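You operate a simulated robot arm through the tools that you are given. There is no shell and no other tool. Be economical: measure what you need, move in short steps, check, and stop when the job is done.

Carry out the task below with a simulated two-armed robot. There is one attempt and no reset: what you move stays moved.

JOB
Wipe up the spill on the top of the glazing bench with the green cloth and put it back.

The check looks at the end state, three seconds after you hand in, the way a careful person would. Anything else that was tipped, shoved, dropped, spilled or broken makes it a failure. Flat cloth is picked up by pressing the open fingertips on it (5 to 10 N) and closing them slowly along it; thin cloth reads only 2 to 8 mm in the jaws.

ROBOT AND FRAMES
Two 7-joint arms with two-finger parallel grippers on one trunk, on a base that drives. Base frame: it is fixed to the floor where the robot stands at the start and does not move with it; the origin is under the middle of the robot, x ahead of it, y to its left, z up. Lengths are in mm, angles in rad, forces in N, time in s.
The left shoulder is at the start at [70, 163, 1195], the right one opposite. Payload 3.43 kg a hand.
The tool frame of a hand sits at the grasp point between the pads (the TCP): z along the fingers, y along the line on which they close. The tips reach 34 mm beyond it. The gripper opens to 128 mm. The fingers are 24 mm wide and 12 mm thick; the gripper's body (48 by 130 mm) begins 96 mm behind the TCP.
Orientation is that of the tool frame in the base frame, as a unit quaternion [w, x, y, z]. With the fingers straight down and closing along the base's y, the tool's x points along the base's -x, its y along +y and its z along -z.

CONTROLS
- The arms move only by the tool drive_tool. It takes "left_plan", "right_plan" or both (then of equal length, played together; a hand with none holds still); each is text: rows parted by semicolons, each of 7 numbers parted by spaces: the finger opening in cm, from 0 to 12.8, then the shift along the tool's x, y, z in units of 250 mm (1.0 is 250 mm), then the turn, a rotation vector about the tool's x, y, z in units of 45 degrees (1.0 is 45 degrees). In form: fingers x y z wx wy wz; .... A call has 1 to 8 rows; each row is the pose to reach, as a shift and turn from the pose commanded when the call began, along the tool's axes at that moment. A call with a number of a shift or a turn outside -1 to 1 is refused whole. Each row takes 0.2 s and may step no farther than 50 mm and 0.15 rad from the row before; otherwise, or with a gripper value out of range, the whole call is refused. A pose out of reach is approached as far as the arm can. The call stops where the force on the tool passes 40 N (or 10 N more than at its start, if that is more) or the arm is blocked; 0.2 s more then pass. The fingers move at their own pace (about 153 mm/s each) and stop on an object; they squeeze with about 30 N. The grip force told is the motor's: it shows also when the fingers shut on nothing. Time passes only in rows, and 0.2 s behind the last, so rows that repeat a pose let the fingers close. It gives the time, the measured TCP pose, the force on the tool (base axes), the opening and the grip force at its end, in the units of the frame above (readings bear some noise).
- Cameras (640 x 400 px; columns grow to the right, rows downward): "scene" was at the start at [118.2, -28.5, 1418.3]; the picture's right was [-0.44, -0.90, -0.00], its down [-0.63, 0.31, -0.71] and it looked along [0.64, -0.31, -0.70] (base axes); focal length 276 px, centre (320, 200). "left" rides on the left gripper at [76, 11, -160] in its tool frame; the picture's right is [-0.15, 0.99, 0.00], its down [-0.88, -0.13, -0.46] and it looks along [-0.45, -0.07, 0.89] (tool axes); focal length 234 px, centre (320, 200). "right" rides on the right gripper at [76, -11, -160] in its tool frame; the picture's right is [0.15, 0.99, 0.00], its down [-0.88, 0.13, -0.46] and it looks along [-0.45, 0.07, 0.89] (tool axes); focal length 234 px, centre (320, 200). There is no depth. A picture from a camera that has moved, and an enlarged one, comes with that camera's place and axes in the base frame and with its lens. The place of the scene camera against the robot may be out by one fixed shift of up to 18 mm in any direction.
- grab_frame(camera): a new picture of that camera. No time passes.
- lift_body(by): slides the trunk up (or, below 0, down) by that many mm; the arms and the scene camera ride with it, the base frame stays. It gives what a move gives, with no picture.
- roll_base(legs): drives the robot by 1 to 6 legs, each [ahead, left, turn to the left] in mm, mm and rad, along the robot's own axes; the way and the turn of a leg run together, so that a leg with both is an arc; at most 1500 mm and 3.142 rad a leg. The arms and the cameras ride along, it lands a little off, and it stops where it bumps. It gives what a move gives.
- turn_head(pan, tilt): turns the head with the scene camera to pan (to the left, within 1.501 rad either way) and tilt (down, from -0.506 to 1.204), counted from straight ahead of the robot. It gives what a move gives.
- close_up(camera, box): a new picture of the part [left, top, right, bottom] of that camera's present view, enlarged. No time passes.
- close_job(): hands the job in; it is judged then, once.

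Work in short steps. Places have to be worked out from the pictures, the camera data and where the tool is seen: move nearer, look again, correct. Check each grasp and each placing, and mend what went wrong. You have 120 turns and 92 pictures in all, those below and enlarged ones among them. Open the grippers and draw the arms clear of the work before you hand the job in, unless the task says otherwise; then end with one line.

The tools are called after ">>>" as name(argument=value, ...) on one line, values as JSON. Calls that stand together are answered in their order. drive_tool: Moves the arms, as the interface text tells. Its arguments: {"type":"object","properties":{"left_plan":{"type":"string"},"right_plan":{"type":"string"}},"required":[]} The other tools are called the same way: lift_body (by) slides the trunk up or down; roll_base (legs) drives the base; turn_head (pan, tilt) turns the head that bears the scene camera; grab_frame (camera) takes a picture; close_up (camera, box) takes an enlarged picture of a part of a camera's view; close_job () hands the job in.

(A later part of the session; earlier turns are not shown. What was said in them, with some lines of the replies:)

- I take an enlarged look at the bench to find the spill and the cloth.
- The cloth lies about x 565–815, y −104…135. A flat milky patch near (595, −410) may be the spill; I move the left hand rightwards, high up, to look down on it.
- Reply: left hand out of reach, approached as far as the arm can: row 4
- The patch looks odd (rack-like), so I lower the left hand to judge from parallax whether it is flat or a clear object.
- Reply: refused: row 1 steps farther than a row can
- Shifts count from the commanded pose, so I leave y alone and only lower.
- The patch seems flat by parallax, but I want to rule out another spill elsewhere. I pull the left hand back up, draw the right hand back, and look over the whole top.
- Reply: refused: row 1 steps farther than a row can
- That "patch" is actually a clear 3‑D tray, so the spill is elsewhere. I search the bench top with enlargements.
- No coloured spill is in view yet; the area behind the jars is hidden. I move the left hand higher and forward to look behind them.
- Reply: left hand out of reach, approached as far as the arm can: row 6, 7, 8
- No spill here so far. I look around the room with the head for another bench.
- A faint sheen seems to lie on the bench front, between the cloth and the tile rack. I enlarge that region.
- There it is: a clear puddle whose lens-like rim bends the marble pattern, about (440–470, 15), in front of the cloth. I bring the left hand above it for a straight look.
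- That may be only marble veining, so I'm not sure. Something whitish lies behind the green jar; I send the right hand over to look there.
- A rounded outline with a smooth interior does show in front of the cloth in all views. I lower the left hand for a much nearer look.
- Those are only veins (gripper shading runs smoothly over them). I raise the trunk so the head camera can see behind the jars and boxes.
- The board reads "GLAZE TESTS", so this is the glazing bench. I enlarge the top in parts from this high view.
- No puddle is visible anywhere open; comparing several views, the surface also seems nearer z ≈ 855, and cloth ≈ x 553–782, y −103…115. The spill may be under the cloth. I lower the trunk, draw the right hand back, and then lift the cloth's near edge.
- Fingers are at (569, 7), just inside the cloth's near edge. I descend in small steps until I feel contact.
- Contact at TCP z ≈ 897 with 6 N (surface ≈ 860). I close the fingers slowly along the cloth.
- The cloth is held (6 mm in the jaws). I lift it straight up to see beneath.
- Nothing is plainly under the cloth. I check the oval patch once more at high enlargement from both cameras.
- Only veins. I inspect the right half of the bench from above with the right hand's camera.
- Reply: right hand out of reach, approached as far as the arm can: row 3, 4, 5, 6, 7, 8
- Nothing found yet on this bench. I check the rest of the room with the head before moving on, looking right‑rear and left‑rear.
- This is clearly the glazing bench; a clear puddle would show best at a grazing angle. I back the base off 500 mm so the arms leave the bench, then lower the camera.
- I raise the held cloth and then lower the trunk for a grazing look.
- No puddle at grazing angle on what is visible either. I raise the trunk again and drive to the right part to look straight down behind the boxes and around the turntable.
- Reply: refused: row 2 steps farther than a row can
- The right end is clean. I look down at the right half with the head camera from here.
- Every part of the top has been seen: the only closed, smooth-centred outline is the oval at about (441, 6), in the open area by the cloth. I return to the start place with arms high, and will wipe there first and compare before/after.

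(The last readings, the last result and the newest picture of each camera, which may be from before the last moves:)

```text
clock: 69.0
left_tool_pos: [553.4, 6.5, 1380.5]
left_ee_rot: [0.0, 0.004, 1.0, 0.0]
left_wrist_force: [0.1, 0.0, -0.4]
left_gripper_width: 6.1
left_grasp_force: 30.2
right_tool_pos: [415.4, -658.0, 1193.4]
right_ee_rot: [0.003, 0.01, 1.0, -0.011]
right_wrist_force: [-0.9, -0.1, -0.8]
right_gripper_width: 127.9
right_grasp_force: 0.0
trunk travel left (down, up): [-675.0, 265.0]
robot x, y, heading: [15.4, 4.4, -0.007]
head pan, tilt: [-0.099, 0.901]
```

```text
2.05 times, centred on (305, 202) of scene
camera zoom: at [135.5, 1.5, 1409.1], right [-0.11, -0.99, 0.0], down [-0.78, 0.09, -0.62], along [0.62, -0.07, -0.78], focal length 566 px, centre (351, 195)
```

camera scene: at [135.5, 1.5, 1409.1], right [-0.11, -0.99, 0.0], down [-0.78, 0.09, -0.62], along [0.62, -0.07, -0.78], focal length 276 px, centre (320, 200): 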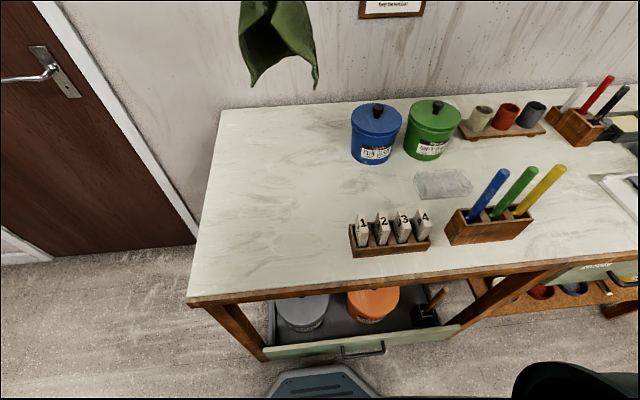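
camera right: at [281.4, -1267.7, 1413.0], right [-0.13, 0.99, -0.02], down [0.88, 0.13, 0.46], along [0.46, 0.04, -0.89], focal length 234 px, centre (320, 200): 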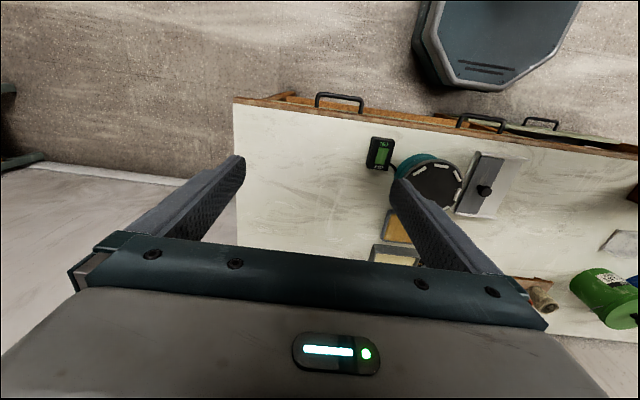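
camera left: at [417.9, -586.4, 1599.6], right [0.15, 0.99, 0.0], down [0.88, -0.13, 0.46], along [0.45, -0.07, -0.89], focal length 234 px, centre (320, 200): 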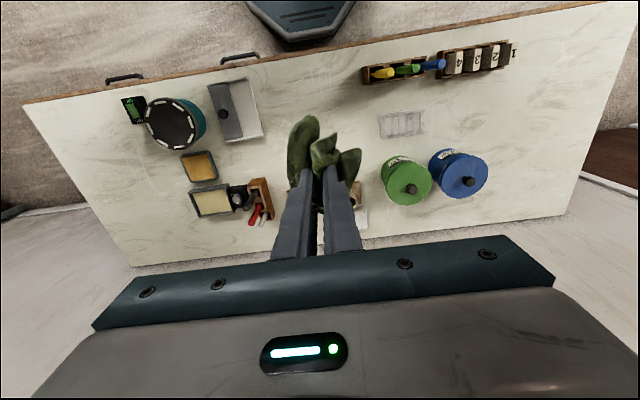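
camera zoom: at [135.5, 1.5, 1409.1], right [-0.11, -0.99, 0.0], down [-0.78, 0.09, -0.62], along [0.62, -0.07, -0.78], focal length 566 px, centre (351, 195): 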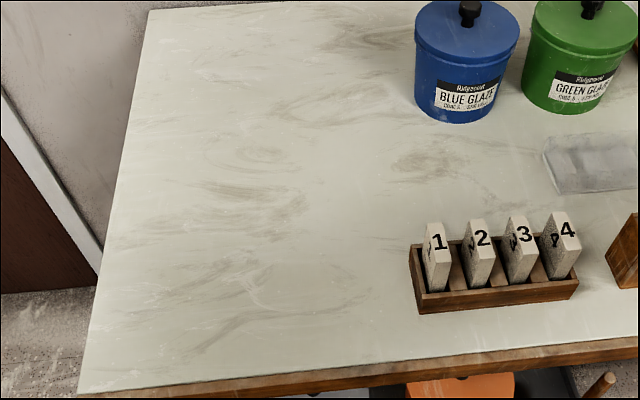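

I bring the cloth down over the front-left area.

>>> drive_tool(left_plan="0 0.05 0.01 0.17 0 0 0; 0 0.1 0.03 0.34 0 0 0; 0 0.15 0.05 0.51 0 0 0; 0 0.2 0.08 0.68 0 0 0; 0 0.25 0.1 0.84 0 0 0; 0 0.3 0.1 1 0 0 0; 0 0.35 0.1 1 0 0 0")

>>> drive_tool(left_plan="0 0 0 0.17 0 0 0; 0 0 0 0.34 0 0 0; 0 0 0 0.51 0 0 0; 0 0 0 0.66 0 0 0; 0 0 0 0.78 0 0 0; 0 0 0 0.84 0 0 0; 0 0 0 0.89 0 0 0; 0 0 0 0.89 0 0 0")

```text
clock: 70.6
left_tool_pos: [467.3, 29.1, 1130.6]
left_ee_rot: [0.001, 0.004, 1.0, -0.001]
left_wrist_force: [-0.5, -0.1, -0.1]
left_gripper_width: 6.1
left_grasp_force: 30.1
right_tool_pos: [414.7, -656.3, 1192.8]
right_ee_rot: [0.002, 0.009, 1.0, -0.011]
right_wrist_force: [-0.8, -0.4, 0.3]
right_gripper_width: 128.3
right_grasp_force: 0.1
trunk travel left (down, up): [-675.0, 265.0]
robot x, y, heading: [12.8, 5.9, -0.012]
head pan, tilt: [-0.099, 0.901]
```

```text
clock: 72.4
left_tool_pos: [468.3, 31.7, 907.5]
left_ee_rot: [0.001, 0.005, 1.0, -0.001]
left_wrist_force: [-0.2, 0.7, 4.3]
left_gripper_width: 6.1
left_grasp_force: 29.6
right_tool_pos: [415.6, -657.6, 1193.1]
right_ee_rot: [0.003, 0.01, 1.0, -0.011]
right_wrist_force: [-0.3, -0.7, 0.0]
right_gripper_width: 127.9
right_grasp_force: 0.0
trunk travel left (down, up): [-675.0, 265.0]
robot x, y, heading: [16.0, 2.1, -0.009]
head pan, tilt: [-0.099, 0.901]
```

Contact with about 4 N. I press slightly more and wipe in strokes over the oval.

>>> drive_tool(left_plan="0 0 0 0.02 0 0 0; 0 0 0.15 0.02 0 0 0; 0 0 0.27 0.02 0 0 0; 0 0.11 0.27 0.02 0 0 0; 0 0.11 0.11 0.02 0 0 0; 0 0.11 -0.05 0.02 0 0 0; 0 0.11 -0.2 0.02 0 0 0; 0 0.22 -0.2 0.02 0 0 0")

>>> drive_tool(left_plan="0 0 0.15 0 0 0 0; 0 0 0.3 0 0 0 0; 0 0 0.45 0 0 0 0; 0 -0.18 0.45 0 0 0 0; 0 -0.34 0.4 0 0 0 0; 0 -0.34 0.25 0 0 0 0; 0 -0.34 0.1 0 0 0 0; 0 -0.34 -0.02 0 0 0 0")

>>> close_up(camera="scene", box=[190, 105, 420, 300])

```text
clock: 74.2
left_tool_pos: [412.1, -18.1, 903.0]
left_ee_rot: [0.001, 0.004, 1.0, -0.002]
left_wrist_force: [8.9, -2.6, 34.5]
left_gripper_width: 6.1
left_grasp_force: 29.8
right_tool_pos: [414.7, -657.0, 1194.2]
right_ee_rot: [0.002, 0.01, 1.0, -0.01]
right_wrist_force: [-0.2, -0.3, 0.5]
right_gripper_width: 128.3
right_grasp_force: 0.0
trunk travel left (down, up): [-675.0, 265.0]
robot x, y, heading: [17.8, -1.8, -0.007]
head pan, tilt: [-0.099, 0.901]
```

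```text
clock: 76.0
left_tool_pos: [497.0, -25.2, 902.5]
left_ee_rot: [0.001, 0.004, 1.0, 0.001]
left_wrist_force: [-0.6, 3.8, 19.1]
left_gripper_width: 6.1
left_grasp_force: 29.9
right_tool_pos: [414.9, -657.3, 1194.1]
right_ee_rot: [0.003, 0.009, 1.0, -0.01]
right_wrist_force: [-0.2, 0.0, -0.2]
right_gripper_width: 128.1
right_grasp_force: 0.1
trunk travel left (down, up): [-675.0, 265.0]
robot x, y, heading: [17.2, -0.1, -0.004]
head pan, tilt: [-0.099, 0.901]
```

```text
2.05 times, centred on (305, 202) of scene
camera zoom: at [134.1, 1.2, 1409.1], right [-0.11, -0.99, 0.0], down [-0.78, 0.09, -0.62], along [0.62, -0.07, -0.78], focal length 566 px, centre (351, 195)
```

zoom: 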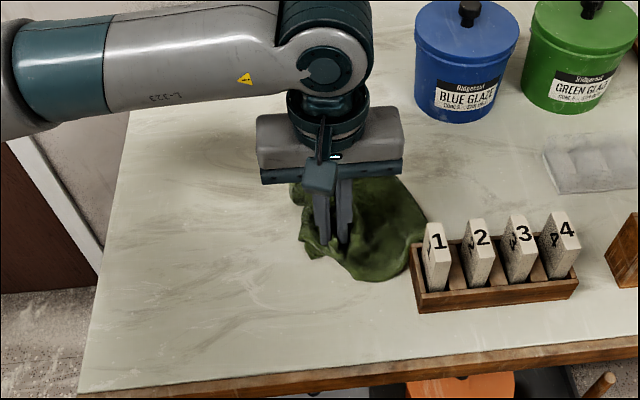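

The oval is unchanged, so it is only veining, and the cloth is right beside the tile rack; I move it away and lift. The next candidate is the isolated brown mottled blotch near (612, −158), between cloth place, rack and blue jar.

>>> drive_tool(left_plan="0 -0.05 0.15 -0.02 0 0 0; 0 -0.1 0.25 -0.1 0 0 0; 0 -0.12 0.25 -0.28 0 0 0; 0 -0.15 0.2 -0.46 0 0 0; 0 -0.2 0.1 -0.62 0 0 0; 0 -0.27 0 -0.78 0 0 0; 0 -0.34 -0.1 -0.92 0 0 0; 0 -0.36 -0.15 -0.98 0 0 0")

>>> close_up(camera="scene", box=[300, 140, 440, 240])

```text
refused: row 6 steps farther than a row can; nothing moved
```

```text
4.00 times, centred on (370, 190) of scene
camera zoom: at [134.1, 1.2, 1409.1], right [-0.11, -0.99, 0.0], down [-0.78, 0.09, -0.62], along [0.62, -0.07, -0.78], focal length 1104 px, centre (120, 240)
```

zoom: 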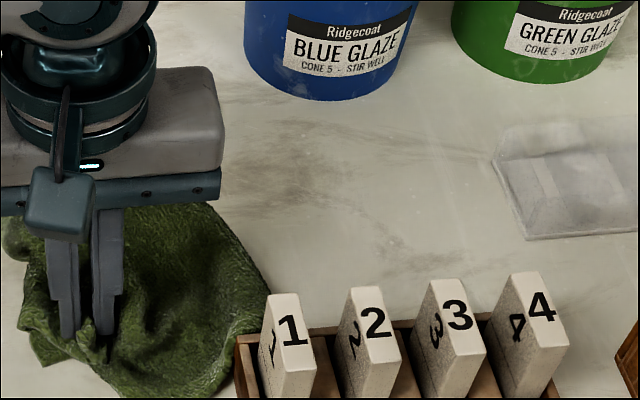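

>>> drive_tool(left_plan="0 -0.04 0.12 -0.02 0 0 0; 0 -0.08 0.22 -0.1 0 0 0; 0 -0.1 0.22 -0.27 0 0 0; 0 -0.13 0.18 -0.44 0 0 0; 0 -0.18 0.1 -0.58 0 0 0; 0 -0.25 0 -0.72 0 0 0; 0 -0.32 -0.12 -0.84 0 0 0; 0 -0.36 -0.24 -0.94 0 0 0")

>>> drive_tool(left_plan="0 -0.02 -0.12 0 0 0 0; 0 -0.04 -0.22 0 0 0 0; 0 -0.04 -0.24 0 0 0 0; 0 -0.04 -0.24 0 0 0 0")

>>> grab_frame(camera="scene")

```text
clock: 77.8
left_tool_pos: [584.8, -89.9, 1136.5]
left_ee_rot: [0.0, 0.003, 1.0, 0.0]
left_wrist_force: [0.2, -0.4, -0.5]
left_gripper_width: 6.0
left_grasp_force: 30.0
right_tool_pos: [414.8, -659.6, 1192.7]
right_ee_rot: [0.003, 0.01, 1.0, -0.01]
right_wrist_force: [-0.2, -0.7, -0.4]
right_gripper_width: 127.9
right_grasp_force: 0.0
trunk travel left (down, up): [-675.0, 265.0]
robot x, y, heading: [16.1, 7.5, -0.01]
head pan, tilt: [-0.099, 0.901]
```

```text
clock: 78.8
left_tool_pos: [597.9, -145.7, 1137.1]
left_ee_rot: [0.0, 0.004, 1.0, 0.0]
left_wrist_force: [0.4, -0.7, 0.8]
left_gripper_width: 6.3
left_grasp_force: 30.0
right_tool_pos: [415.8, -658.1, 1192.8]
right_ee_rot: [0.002, 0.01, 1.0, -0.01]
right_wrist_force: [-0.6, -0.7, -0.2]
right_gripper_width: 128.2
right_grasp_force: 0.1
trunk travel left (down, up): [-675.0, 265.0]
robot x, y, heading: [16.1, 6.3, -0.007]
head pan, tilt: [-0.099, 0.901]
```

```text
10 pictures are left
camera scene: at [135.6, 0.9, 1409.0], right [-0.11, -0.99, 0.0], down [-0.78, 0.09, -0.62], along [0.62, -0.07, -0.78], focal length 276 px, centre (320, 200)
```

scene: 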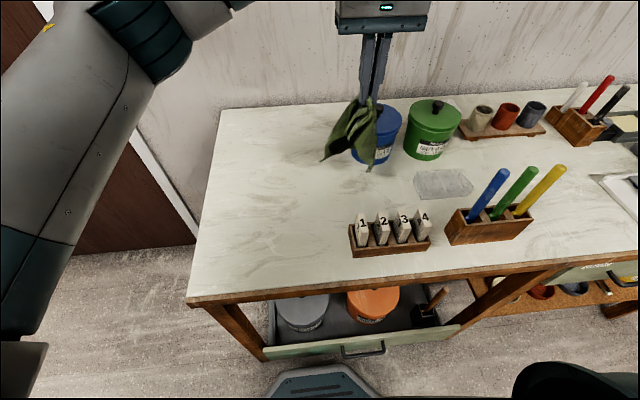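

I lower the cloth at about (575, −140), keeping clear of jar and rack, and wipe with short strokes.

>>> drive_tool(left_plan="0 0.05 0.02 0.17 0 0 0; 0 0.1 0.02 0.34 0 0 0; 0 0.1 0.02 0.5 0 0 0; 0 0.1 0.02 0.66 0 0 0; 0 0.1 0.02 0.78 0 0 0; 0 0.1 0.02 0.86 0 0 0; 0 0.1 0.02 0.91 0 0 0; 0 0.1 0.02 0.91 0 0 0")

>>> drive_tool(left_plan="0 -0.1 -0.02 0.01 0 0 0; 0 -0.18 -0.06 0.01 0 0 0; 0 -0.18 -0.16 0.01 0 0 0; 0 -0.05 -0.16 0.01 0 0 0; 0 -0.05 0 0.01 0 0 0; 0 -0.05 0.15 0.01 0 0 0; 0 -0.18 0.15 0.01 0 0 0; 0 -0.18 0 0.01 0 0 0")

>>> grab_frame(camera="scene")

```text
clock: 80.6
left_tool_pos: [572.1, -138.3, 910.9]
left_ee_rot: [0.0, 0.005, 1.0, 0.001]
left_wrist_force: [-0.5, 0.2, 0.5]
left_gripper_width: 6.4
left_grasp_force: 30.0
right_tool_pos: [414.1, -657.0, 1193.3]
right_ee_rot: [0.003, 0.01, 1.0, -0.011]
right_wrist_force: [0.1, 0.3, -0.5]
right_gripper_width: 128.1
right_grasp_force: 0.1
trunk travel left (down, up): [-675.0, 265.0]
robot x, y, heading: [14.4, 3.4, -0.009]
head pan, tilt: [-0.099, 0.901]
```

```text
clock: 82.4
left_tool_pos: [615.7, -141.6, 909.2]
left_ee_rot: [0.001, 0.005, 1.0, 0.0]
left_wrist_force: [0.7, 0.6, 1.6]
left_gripper_width: 6.2
left_grasp_force: 30.8
right_tool_pos: [415.4, -659.9, 1191.8]
right_ee_rot: [0.003, 0.01, 1.0, -0.009]
right_wrist_force: [-0.3, 0.1, -0.2]
right_gripper_width: 127.6
right_grasp_force: 0.0
trunk travel left (down, up): [-675.0, 265.0]
robot x, y, heading: [15.4, 1.3, -0.002]
head pan, tilt: [-0.099, 0.901]
```

```text
9 pictures are left
camera scene: at [135.0, -1.0, 1409.1], right [-0.11, -0.99, 0.0], down [-0.78, 0.09, -0.62], along [0.62, -0.07, -0.78], focal length 276 px, centre (320, 200)
```

scene: 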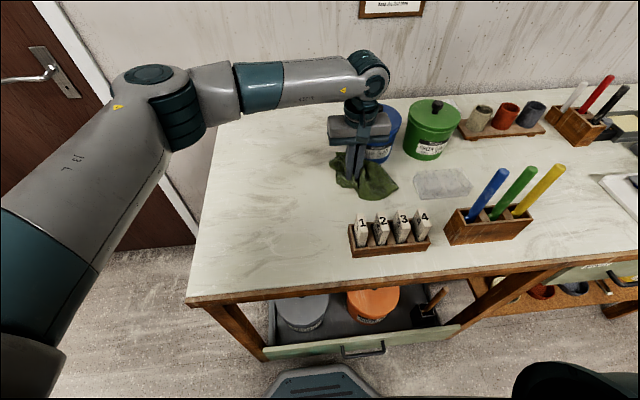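

Light contact only; I press about 7 mm further and repeat the strokes over the blotch.

>>> drive_tool(left_plan="0 0.06 0 0.03 0 0 0; 0 0.15 -0.02 0.03 0 0 0; 0 0.15 -0.14 0.03 0 0 0; 0 0.02 -0.14 0.03 0 0 0; 0 0 0 0.03 0 0 0; 0 0.1 0.1 0.03 0 0 0; 0 0.1 -0.06 0.03 0 0 0; 0 0 0 0.03 0 0 0")

>>> drive_tool(left_plan="0 0.02 0.05 -0.1 0 0 0; 0 0.02 0.1 -0.26 0 0 0; 0 0.02 0.2 -0.42 0 0 0; 0 0.02 0.32 -0.56 0 0 0; 0 0 0.45 -0.68 0 0 0; 0 0 0.58 -0.8 0 0 0; 0 0 0.58 -0.9 0 0 0")

>>> close_up(camera="scene", box=[190, 105, 480, 287])

```text
clock: 84.2
left_tool_pos: [613.5, -142.0, 902.0]
left_ee_rot: [0.002, 0.005, 1.0, -0.001]
left_wrist_force: [-2.2, -5.9, 23.0]
left_gripper_width: 6.1
left_grasp_force: 29.9
right_tool_pos: [413.4, -657.6, 1195.3]
right_ee_rot: [0.003, 0.011, 1.0, -0.012]
right_wrist_force: [-0.5, 0.2, 0.6]
right_gripper_width: 128.2
right_grasp_force: 0.2
trunk travel left (down, up): [-675.0, 265.0]
robot x, y, heading: [16.5, 1.0, -0.009]
head pan, tilt: [-0.099, 0.901]
```

```text
clock: 85.8
left_tool_pos: [617.1, 2.2, 1125.2]
left_ee_rot: [0.001, 0.004, 1.0, 0.001]
left_wrist_force: [1.5, 0.1, -1.2]
left_gripper_width: 5.9
left_grasp_force: 30.2
right_tool_pos: [415.0, -658.4, 1192.0]
right_ee_rot: [0.002, 0.01, 1.0, -0.011]
right_wrist_force: [-0.6, -0.7, -0.6]
right_gripper_width: 128.3
right_grasp_force: 0.1
trunk travel left (down, up): [-675.0, 265.0]
robot x, y, heading: [15.4, 4.4, -0.006]
head pan, tilt: [-0.099, 0.901]
```

```text
2.20 times, centred on (335, 196) of scene
camera zoom: at [135.1, 0.2, 1409.0], right [-0.11, -0.99, 0.0], down [-0.78, 0.09, -0.62], along [0.62, -0.07, -0.78], focal length 607 px, centre (287, 209)
```

zoom: 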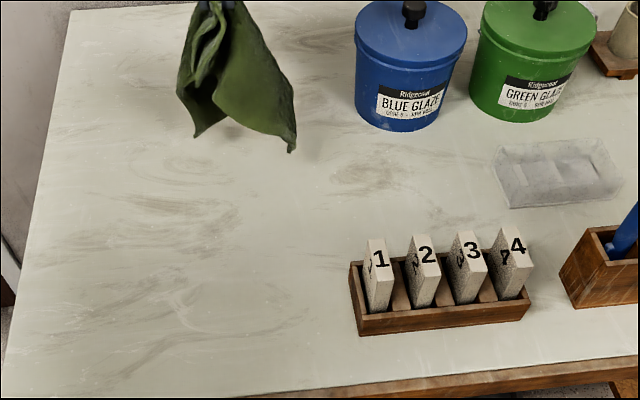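

The blotch is also unchanged, so it is stone pattern. The largest open area left is right of the brush/stick block, near (600, −615); I lift the cloth high and drive over to examine and wipe there.

>>> lift_body(by=255)

>>> roll_base(legs=[[-360, 0, 0], [0, -600, 0], [305, 0, 0]])

>>> turn_head(pan=0.0, tilt=0.9)

>>> close_up(camera="scene", box=[170, 60, 490, 260])

```text
clock: 88.5
left_tool_pos: [617.0, 3.9, 1378.9]
left_ee_rot: [0.0, 0.004, 1.0, 0.0]
left_wrist_force: [0.0, -0.3, 0.1]
left_gripper_width: 6.5
left_grasp_force: 29.9
right_tool_pos: [415.1, -657.2, 1447.6]
right_ee_rot: [0.002, 0.009, 1.0, -0.01]
right_wrist_force: [-0.2, -0.9, 0.1]
right_gripper_width: 128.1
right_grasp_force: 0.1
trunk travel left (down, up): [-930.0, 10.0]
robot x, y, heading: [16.7, 4.9, -0.006]
head pan, tilt: [-0.099, 0.901]
```

```text
clock: 95.4
left_tool_pos: [543.6, -597.7, 1380.9]
left_ee_rot: [0.001, 0.008, 1.0, 0.0]
left_wrist_force: [0.5, -0.4, -1.0]
left_gripper_width: 6.2
left_grasp_force: 29.7
right_tool_pos: [338.3, -1258.2, 1449.7]
right_ee_rot: [0.003, 0.013, 1.0, -0.011]
right_wrist_force: [-0.3, 0.9, 0.4]
right_gripper_width: 128.1
right_grasp_force: 0.0
trunk travel left (down, up): [-930.0, 10.0]
robot x, y, heading: [-54.4, -593.8, -0.013]
head pan, tilt: [-0.099, 0.901]
```

```text
clock: 96.0
left_tool_pos: [545.8, -597.8, 1379.1]
left_ee_rot: [0.001, 0.008, 1.0, 0.0]
left_wrist_force: [-0.4, 0.1, 0.6]
left_gripper_width: 6.1
left_grasp_force: 29.7
right_tool_pos: [339.2, -1257.2, 1448.0]
right_ee_rot: [0.003, 0.013, 1.0, -0.01]
right_wrist_force: [-0.3, 0.6, 0.6]
right_gripper_width: 128.1
right_grasp_force: 0.1
trunk travel left (down, up): [-930.0, 10.0]
robot x, y, heading: [-54.2, -595.6, -0.015]
head pan, tilt: [0.0, 0.901]
```

```text
2.00 times, centred on (330, 160) of scene
camera zoom: at [64.8, -589.6, 1664.1], right [-0.02, -1.0, 0.0], down [-0.78, 0.01, -0.62], along [0.62, -0.01, -0.78], focal length 552 px, centre (300, 280)
```

zoom: 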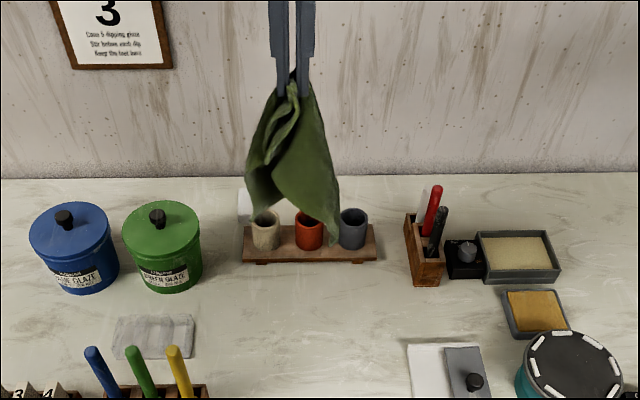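

The area x 440–660, y −540…−700 is free. I lower trunk and hand until contact there.

>>> lift_body(by=-255)

>>> drive_tool(left_plan="0 -0.1 0.05 0.16 0 0 0; 0 -0.2 0.1 0.3 0 0 0; 0 -0.3 0.15 0.44 0 0 0; 0 -0.36 0.18 0.58 0 0 0; 0 -0.36 0.18 0.72 0 0 0; 0 -0.36 0.18 0.82 0 0 0; 0 -0.36 0.18 0.87 0 0 0; 0 -0.36 0.18 0.88 0 0 0")

```text
clock: 98.7
left_tool_pos: [545.5, -597.4, 1123.9]
left_ee_rot: [0.0, 0.008, 1.0, 0.001]
left_wrist_force: [0.2, 0.0, 0.2]
left_gripper_width: 6.0
left_grasp_force: 29.8
right_tool_pos: [341.1, -1257.3, 1193.2]
right_ee_rot: [0.002, 0.012, 1.0, -0.01]
right_wrist_force: [0.0, 0.1, 0.1]
right_gripper_width: 128.2
right_grasp_force: 0.0
trunk travel left (down, up): [-675.0, 265.0]
robot x, y, heading: [-57.7, -594.9, -0.015]
head pan, tilt: [0.0, 0.901]
```

```text
clock: 100.5
left_tool_pos: [637.6, -553.0, 905.8]
left_ee_rot: [0.002, 0.008, 1.0, 0.0]
left_wrist_force: [0.1, 1.7, 9.7]
left_gripper_width: 6.2
left_grasp_force: 30.5
right_tool_pos: [339.9, -1256.7, 1193.6]
right_ee_rot: [0.002, 0.014, 1.0, -0.011]
right_wrist_force: [-0.3, 0.7, 0.1]
right_gripper_width: 128.2
right_grasp_force: 0.0
trunk travel left (down, up): [-675.0, 265.0]
robot x, y, heading: [-52.5, -594.7, -0.016]
head pan, tilt: [0.0, 0.901]
```

About 10 N contact. I wipe this area in an S-pattern.

>>> drive_tool(left_plan="0 0 -0.19 0 0 0 0; 0 0 -0.38 0 0 0 0; 0 0 -0.57 0 0 0 0; 0 0.19 -0.57 0 0 0 0; 0 0.19 -0.38 0 0 0 0; 0 0.19 -0.19 0 0 0 0; 0 0.19 0 0 0 0 0; 0 0.38 0 0 0 0 0")

>>> drive_tool(left_plan="0 0 -0.19 0 0 0 0; 0 0 -0.38 0 0 0 0; 0 0 -0.57 0 0 0 0; 0 0.19 -0.57 0 0 0 0; 0 0.19 -0.38 0 0 0 0; 0 0.19 -0.25 0 0 0 0; 0 0.36 -0.25 0 0 0 0; 0 0.36 -0.44 0 0 0 0")

>>> drive_tool(left_plan="0 0 0 -0.12 0 0 0; 0 0 0 -0.28 0 0 0; 0 0 0 -0.44 0 0 0; 0 0 0 -0.6 0 0 0; 0 0 0 -0.76 0 0 0; 0 0 0 -0.88 0 0 0")

>>> grab_frame(camera="scene")

```text
clock: 102.3
left_tool_pos: [541.7, -552.3, 904.8]
left_ee_rot: [0.001, 0.007, 1.0, 0.0]
left_wrist_force: [3.2, 2.5, 9.4]
left_gripper_width: 6.0
left_grasp_force: 30.0
right_tool_pos: [337.7, -1259.3, 1194.2]
right_ee_rot: [0.002, 0.014, 1.0, -0.011]
right_wrist_force: [-0.3, 0.7, 0.1]
right_gripper_width: 128.1
right_grasp_force: 0.0
trunk travel left (down, up): [-675.0, 265.0]
robot x, y, heading: [-53.9, -592.3, -0.017]
head pan, tilt: [0.0, 0.901]
```

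```text
clock: 104.1
left_tool_pos: [449.2, -664.2, 905.7]
left_ee_rot: [0.0, 0.007, 1.0, 0.002]
left_wrist_force: [-1.7, 1.6, 8.6]
left_gripper_width: 6.1
left_grasp_force: 30.3
right_tool_pos: [340.2, -1259.0, 1192.7]
right_ee_rot: [0.001, 0.013, 1.0, -0.01]
right_wrist_force: [0.8, 0.3, -0.2]
right_gripper_width: 128.3
right_grasp_force: 0.0
trunk travel left (down, up): [-675.0, 265.0]
robot x, y, heading: [-54.6, -591.7, -0.015]
head pan, tilt: [0.0, 0.901]
```

```text
clock: 105.5
left_tool_pos: [448.9, -662.6, 1125.8]
left_ee_rot: [0.002, 0.008, 1.0, 0.0]
left_wrist_force: [0.8, 0.4, -0.3]
left_gripper_width: 6.1
left_grasp_force: 30.0
right_tool_pos: [341.3, -1257.8, 1192.5]
right_ee_rot: [0.002, 0.013, 1.0, -0.011]
right_wrist_force: [0.1, 0.3, -0.6]
right_gripper_width: 127.9
right_grasp_force: 0.0
trunk travel left (down, up): [-675.0, 265.0]
robot x, y, heading: [-50.9, -597.6, -0.014]
head pan, tilt: [0.0, 0.901]
```

```text
6 pictures are left
camera scene: at [65.3, -589.4, 1409.0], right [-0.02, -1.0, 0.0], down [-0.78, 0.01, -0.62], along [0.62, -0.01, -0.78], focal length 276 px, centre (320, 200)
```

scene: 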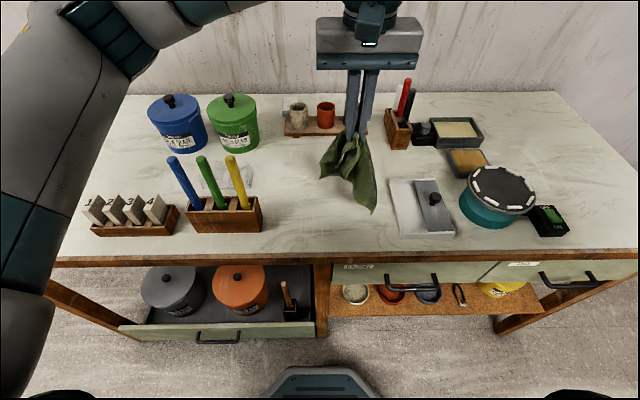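

Everything stands as before, and no spot has changed. I now carry the cloth back to its place: trunk up, back off, left, and forward again.

>>> lift_body(by=220)

>>> roll_base(legs=[[-350, 0, 0.015], [0, 600, 0], [395, 0, 0]])

>>> drive_tool(left_plan="0 -0.15 0.05 0 0 0 0; 0 -0.32 0.1 0 0 0 0; 0 -0.48 0.15 0.05 0 0 0; 0 -0.62 0.2 0.14 0 0 0; 0 -0.75 0.25 0.26 0 0 0; 0 -0.88 0.28 0.38 0 0 0; 0 -1 0.28 0.5 0 0 0; 0 -1 0.28 0.6 0 0 0")

```text
clock: 107.8
left_tool_pos: [450.3, -663.6, 1344.8]
left_ee_rot: [0.0, 0.008, 1.0, 0.0]
left_wrist_force: [-0.3, -0.1, 0.6]
left_gripper_width: 5.9
left_grasp_force: 30.7
right_tool_pos: [340.9, -1256.9, 1414.0]
right_ee_rot: [0.002, 0.013, 1.0, -0.011]
right_wrist_force: [0.3, 1.0, -0.4]
right_gripper_width: 128.0
right_grasp_force: 0.0
trunk travel left (down, up): [-895.0, 45.0]
robot x, y, heading: [-54.2, -594.0, -0.012]
head pan, tilt: [0.0, 0.901]
```

```text
clock: 115.2
left_tool_pos: [493.4, -54.5, 1345.2]
left_ee_rot: [0.002, -0.001, 1.0, 0.0]
left_wrist_force: [-0.6, 0.4, -0.5]
left_gripper_width: 6.3
left_grasp_force: 30.2
right_tool_pos: [394.1, -651.2, 1413.3]
right_ee_rot: [0.003, 0.006, 1.0, -0.011]
right_wrist_force: [0.4, -0.2, 0.0]
right_gripper_width: 128.2
right_grasp_force: 0.0
trunk travel left (down, up): [-895.0, 45.0]
robot x, y, heading: [-9.1, 0.8, -0.002]
head pan, tilt: [0.0, 0.901]
```

```text
clock: 117.0
left_tool_pos: [746.0, 16.5, 1193.5]
left_ee_rot: [0.001, 0.0, 1.0, 0.0]
left_wrist_force: [0.3, 0.3, -0.4]
left_gripper_width: 6.0
left_grasp_force: 30.1
right_tool_pos: [396.5, -650.2, 1413.1]
right_ee_rot: [0.003, 0.006, 1.0, -0.011]
right_wrist_force: [-0.2, 1.2, 0.5]
right_gripper_width: 127.9
right_grasp_force: 0.0
trunk travel left (down, up): [-895.0, 45.0]
robot x, y, heading: [-9.5, 5.7, 0.001]
head pan, tilt: [0.0, 0.901]
```

I lower at the far side so the free edge lands near x ≈ 785, then lay the cloth toward me.

>>> drive_tool(left_plan="0 -0.1 -0.02 0.14 0 0 0; 0 -0.16 -0.03 0.28 0 0 0; 0 -0.16 -0.03 0.36 0 0 0; 0 -0.16 -0.03 0.4 0 0 0; 0 -0.16 -0.03 0.4 0 0 0; 0 -0.16 -0.03 0.4 0 0 0")

>>> grab_frame(camera="scene")

```text
clock: 118.4
left_tool_pos: [785.2, 6.3, 1095.5]
left_ee_rot: [0.002, 0.0, 1.0, -0.001]
left_wrist_force: [0.1, 0.1, -0.2]
left_gripper_width: 6.3
left_grasp_force: 30.0
right_tool_pos: [395.6, -649.7, 1413.1]
right_ee_rot: [0.002, 0.006, 1.0, -0.01]
right_wrist_force: [-0.3, 0.4, -0.7]
right_gripper_width: 127.9
right_grasp_force: 0.0
trunk travel left (down, up): [-895.0, 45.0]
robot x, y, heading: [-8.5, 8.3, -0.003]
head pan, tilt: [0.0, 0.901]
```

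```text
5 pictures are left
camera scene: at [111.0, 13.5, 1629.1], right [0.0, -1.0, 0.0], down [-0.78, 0.0, -0.62], along [0.62, 0.0, -0.78], focal length 276 px, centre (320, 200)
```

scene: 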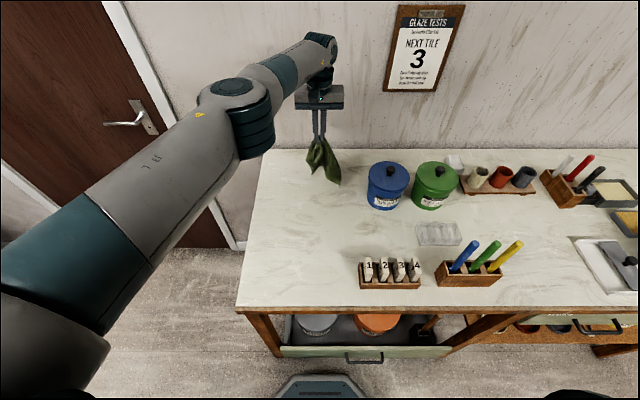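

>>> drive_tool(left_plan="0 0.16 0 0.056 0 0 0; 0 0.32 0 0.136 0 0 0; 0 0.47 0 0.256 0 0 0; 0 0.604 0 0.396 0 0 0; 0 0.716 0 0.548 0 0 0; 0 0.8 0 0.676 0 0 0; 0 0.872 0 0.764 0 0 0; 0 0.88 0 0.78 0 0 0")

>>> grab_frame(camera="scene")

```text
clock: 120.2
left_tool_pos: [566.5, 8.8, 900.0]
left_ee_rot: [0.001, 0.001, 1.0, 0.0]
left_wrist_force: [0.9, 0.4, 2.9]
left_gripper_width: 6.3
left_grasp_force: 29.9
right_tool_pos: [396.1, -650.0, 1413.5]
right_ee_rot: [0.002, 0.005, 1.0, -0.01]
right_wrist_force: [0.3, 0.0, -0.7]
right_gripper_width: 128.2
right_grasp_force: 0.2
trunk travel left (down, up): [-895.0, 45.0]
robot x, y, heading: [-11.8, 8.2, 0.002]
head pan, tilt: [0.0, 0.901]
```

```text
4 pictures are left
camera scene: at [110.8, 13.0, 1629.2], right [0.0, -1.0, 0.0], down [-0.78, 0.0, -0.62], along [0.62, 0.0, -0.78], focal length 276 px, centre (320, 200)
```

scene: 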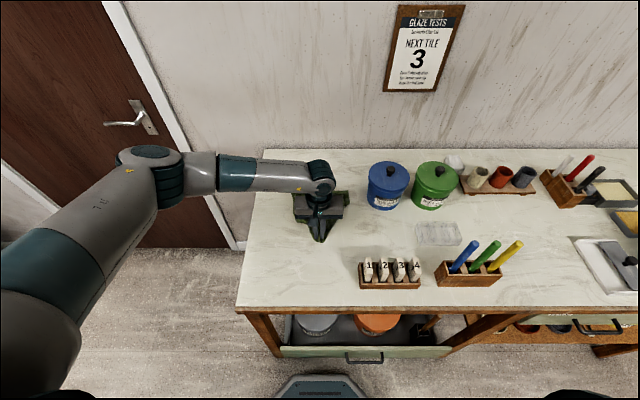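

The cloth is laid out at its place. I open the fingers slowly while touching (spreading the fold), then lift away.

>>> drive_tool(left_plan="1.2 0 0 0 0 0 0; 2.2 0 0 0 0 0 0; 3.4 0 0 0 0 0 0; 4.6 0 0 0 0 0 0; 5.6 0 0 0 0 0 0; 6 0 0 -0.03 0 0 0; 6 0 0 -0.15 0 0 0; 6 0 0 -0.33 0 0 0")

>>> drive_tool(left_plan="6 0 0 -0.18 0 0 0; 6 0 0.1 -0.34 0 0 0; 6 0.1 0.22 -0.48 0 0 0; 6 0.2 0.36 -0.6 0 0 0; 6 0.3 0.5 -0.7 0 0 0; 6 0.36 0.66 -0.78 0 0 0; 12.8 0.4 0.8 -0.85 0 0 0; 12.8 0.4 0.8 -0.85 0 0 0")

>>> grab_frame(camera="scene")

```text
clock: 122.0
left_tool_pos: [564.7, 6.5, 983.0]
left_ee_rot: [0.002, 0.0, 1.0, 0.0]
left_wrist_force: [0.0, 0.1, -0.3]
left_gripper_width: 60.1
left_grasp_force: 0.1
right_tool_pos: [394.9, -650.5, 1413.4]
right_ee_rot: [0.003, 0.006, 1.0, -0.011]
right_wrist_force: [-0.4, -0.2, 0.4]
right_gripper_width: 127.9
right_grasp_force: 0.1
trunk travel left (down, up): [-895.0, 45.0]
robot x, y, heading: [-6.4, 5.8, -0.001]
head pan, tilt: [0.0, 0.901]
```

```text
refused: row 3 steps farther than a row can; nothing moved
```

```text
3 pictures are left
camera scene: at [110.5, 12.9, 1629.0], right [0.0, -1.0, 0.0], down [-0.78, 0.0, -0.62], along [0.62, 0.0, -0.78], focal length 276 px, centre (320, 200)
```

scene: 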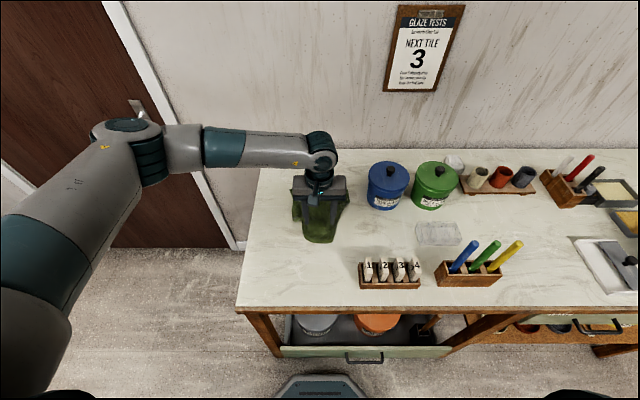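

I draw the left hand up and back, clear of the bench, and check the cloth.

>>> drive_tool(left_plan="6 0 0 -0.17 0 0 0; 6 0 0.06 -0.33 0 0 0; 6 0.06 0.14 -0.48 0 0 0; 6 0.14 0.24 -0.62 0 0 0; 6 0.22 0.34 -0.76 0 0 0; 6 0.32 0.46 -0.86 0 0 0; 12.8 0.42 0.6 -0.92 0 0 0; 12.8 0.46 0.7 -0.96 0 0 0")

>>> close_up(camera="scene", box=[220, 130, 480, 292])

```text
clock: 123.8
left_tool_pos: [450.6, 184.0, 1222.8]
left_ee_rot: [0.0, 0.0, 1.0, -0.001]
left_wrist_force: [-0.1, 0.2, 0.3]
left_gripper_width: 128.0
left_grasp_force: 0.0
right_tool_pos: [396.2, -650.3, 1414.2]
right_ee_rot: [0.002, 0.007, 1.0, -0.012]
right_wrist_force: [0.0, -0.5, 0.1]
right_gripper_width: 127.9
right_grasp_force: 0.0
trunk travel left (down, up): [-895.0, 45.0]
robot x, y, heading: [-9.5, 5.1, 0.0]
head pan, tilt: [0.0, 0.901]
```

```text
2.46 times, centred on (350, 211) of scene
camera zoom: at [110.6, 14.5, 1629.1], right [0.0, -1.0, 0.0], down [-0.78, 0.0, -0.62], along [0.62, 0.0, -0.78], focal length 680 px, centre (246, 173)
```

zoom: 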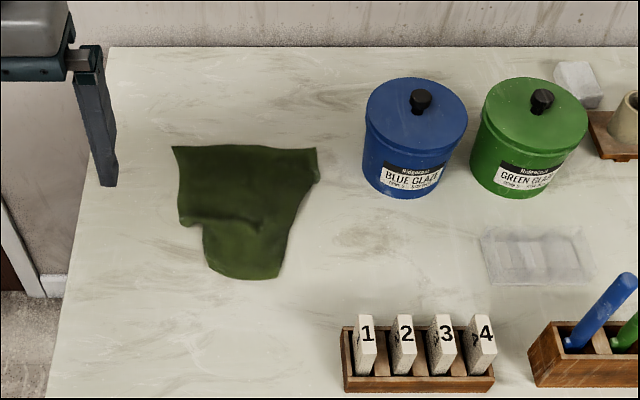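

The cloth lies nearly flat at its old place, everything else stands as it was, and both grippers are open and clear. I hand in.

>>> close_job()

```text
The job is handed in.
```

I can't confirm the spill is wiped up: I never saw one, from above or at a low angle. I wiped two suspicious marks and the largest open area on the bench; neither mark changed, so they look like stone pattern. I did not wipe every part of the bench. The cloth is back in its place, slightly folded at the near edge. While wiping, it brushed the tile rack, but nothing looked moved in my last pictures.
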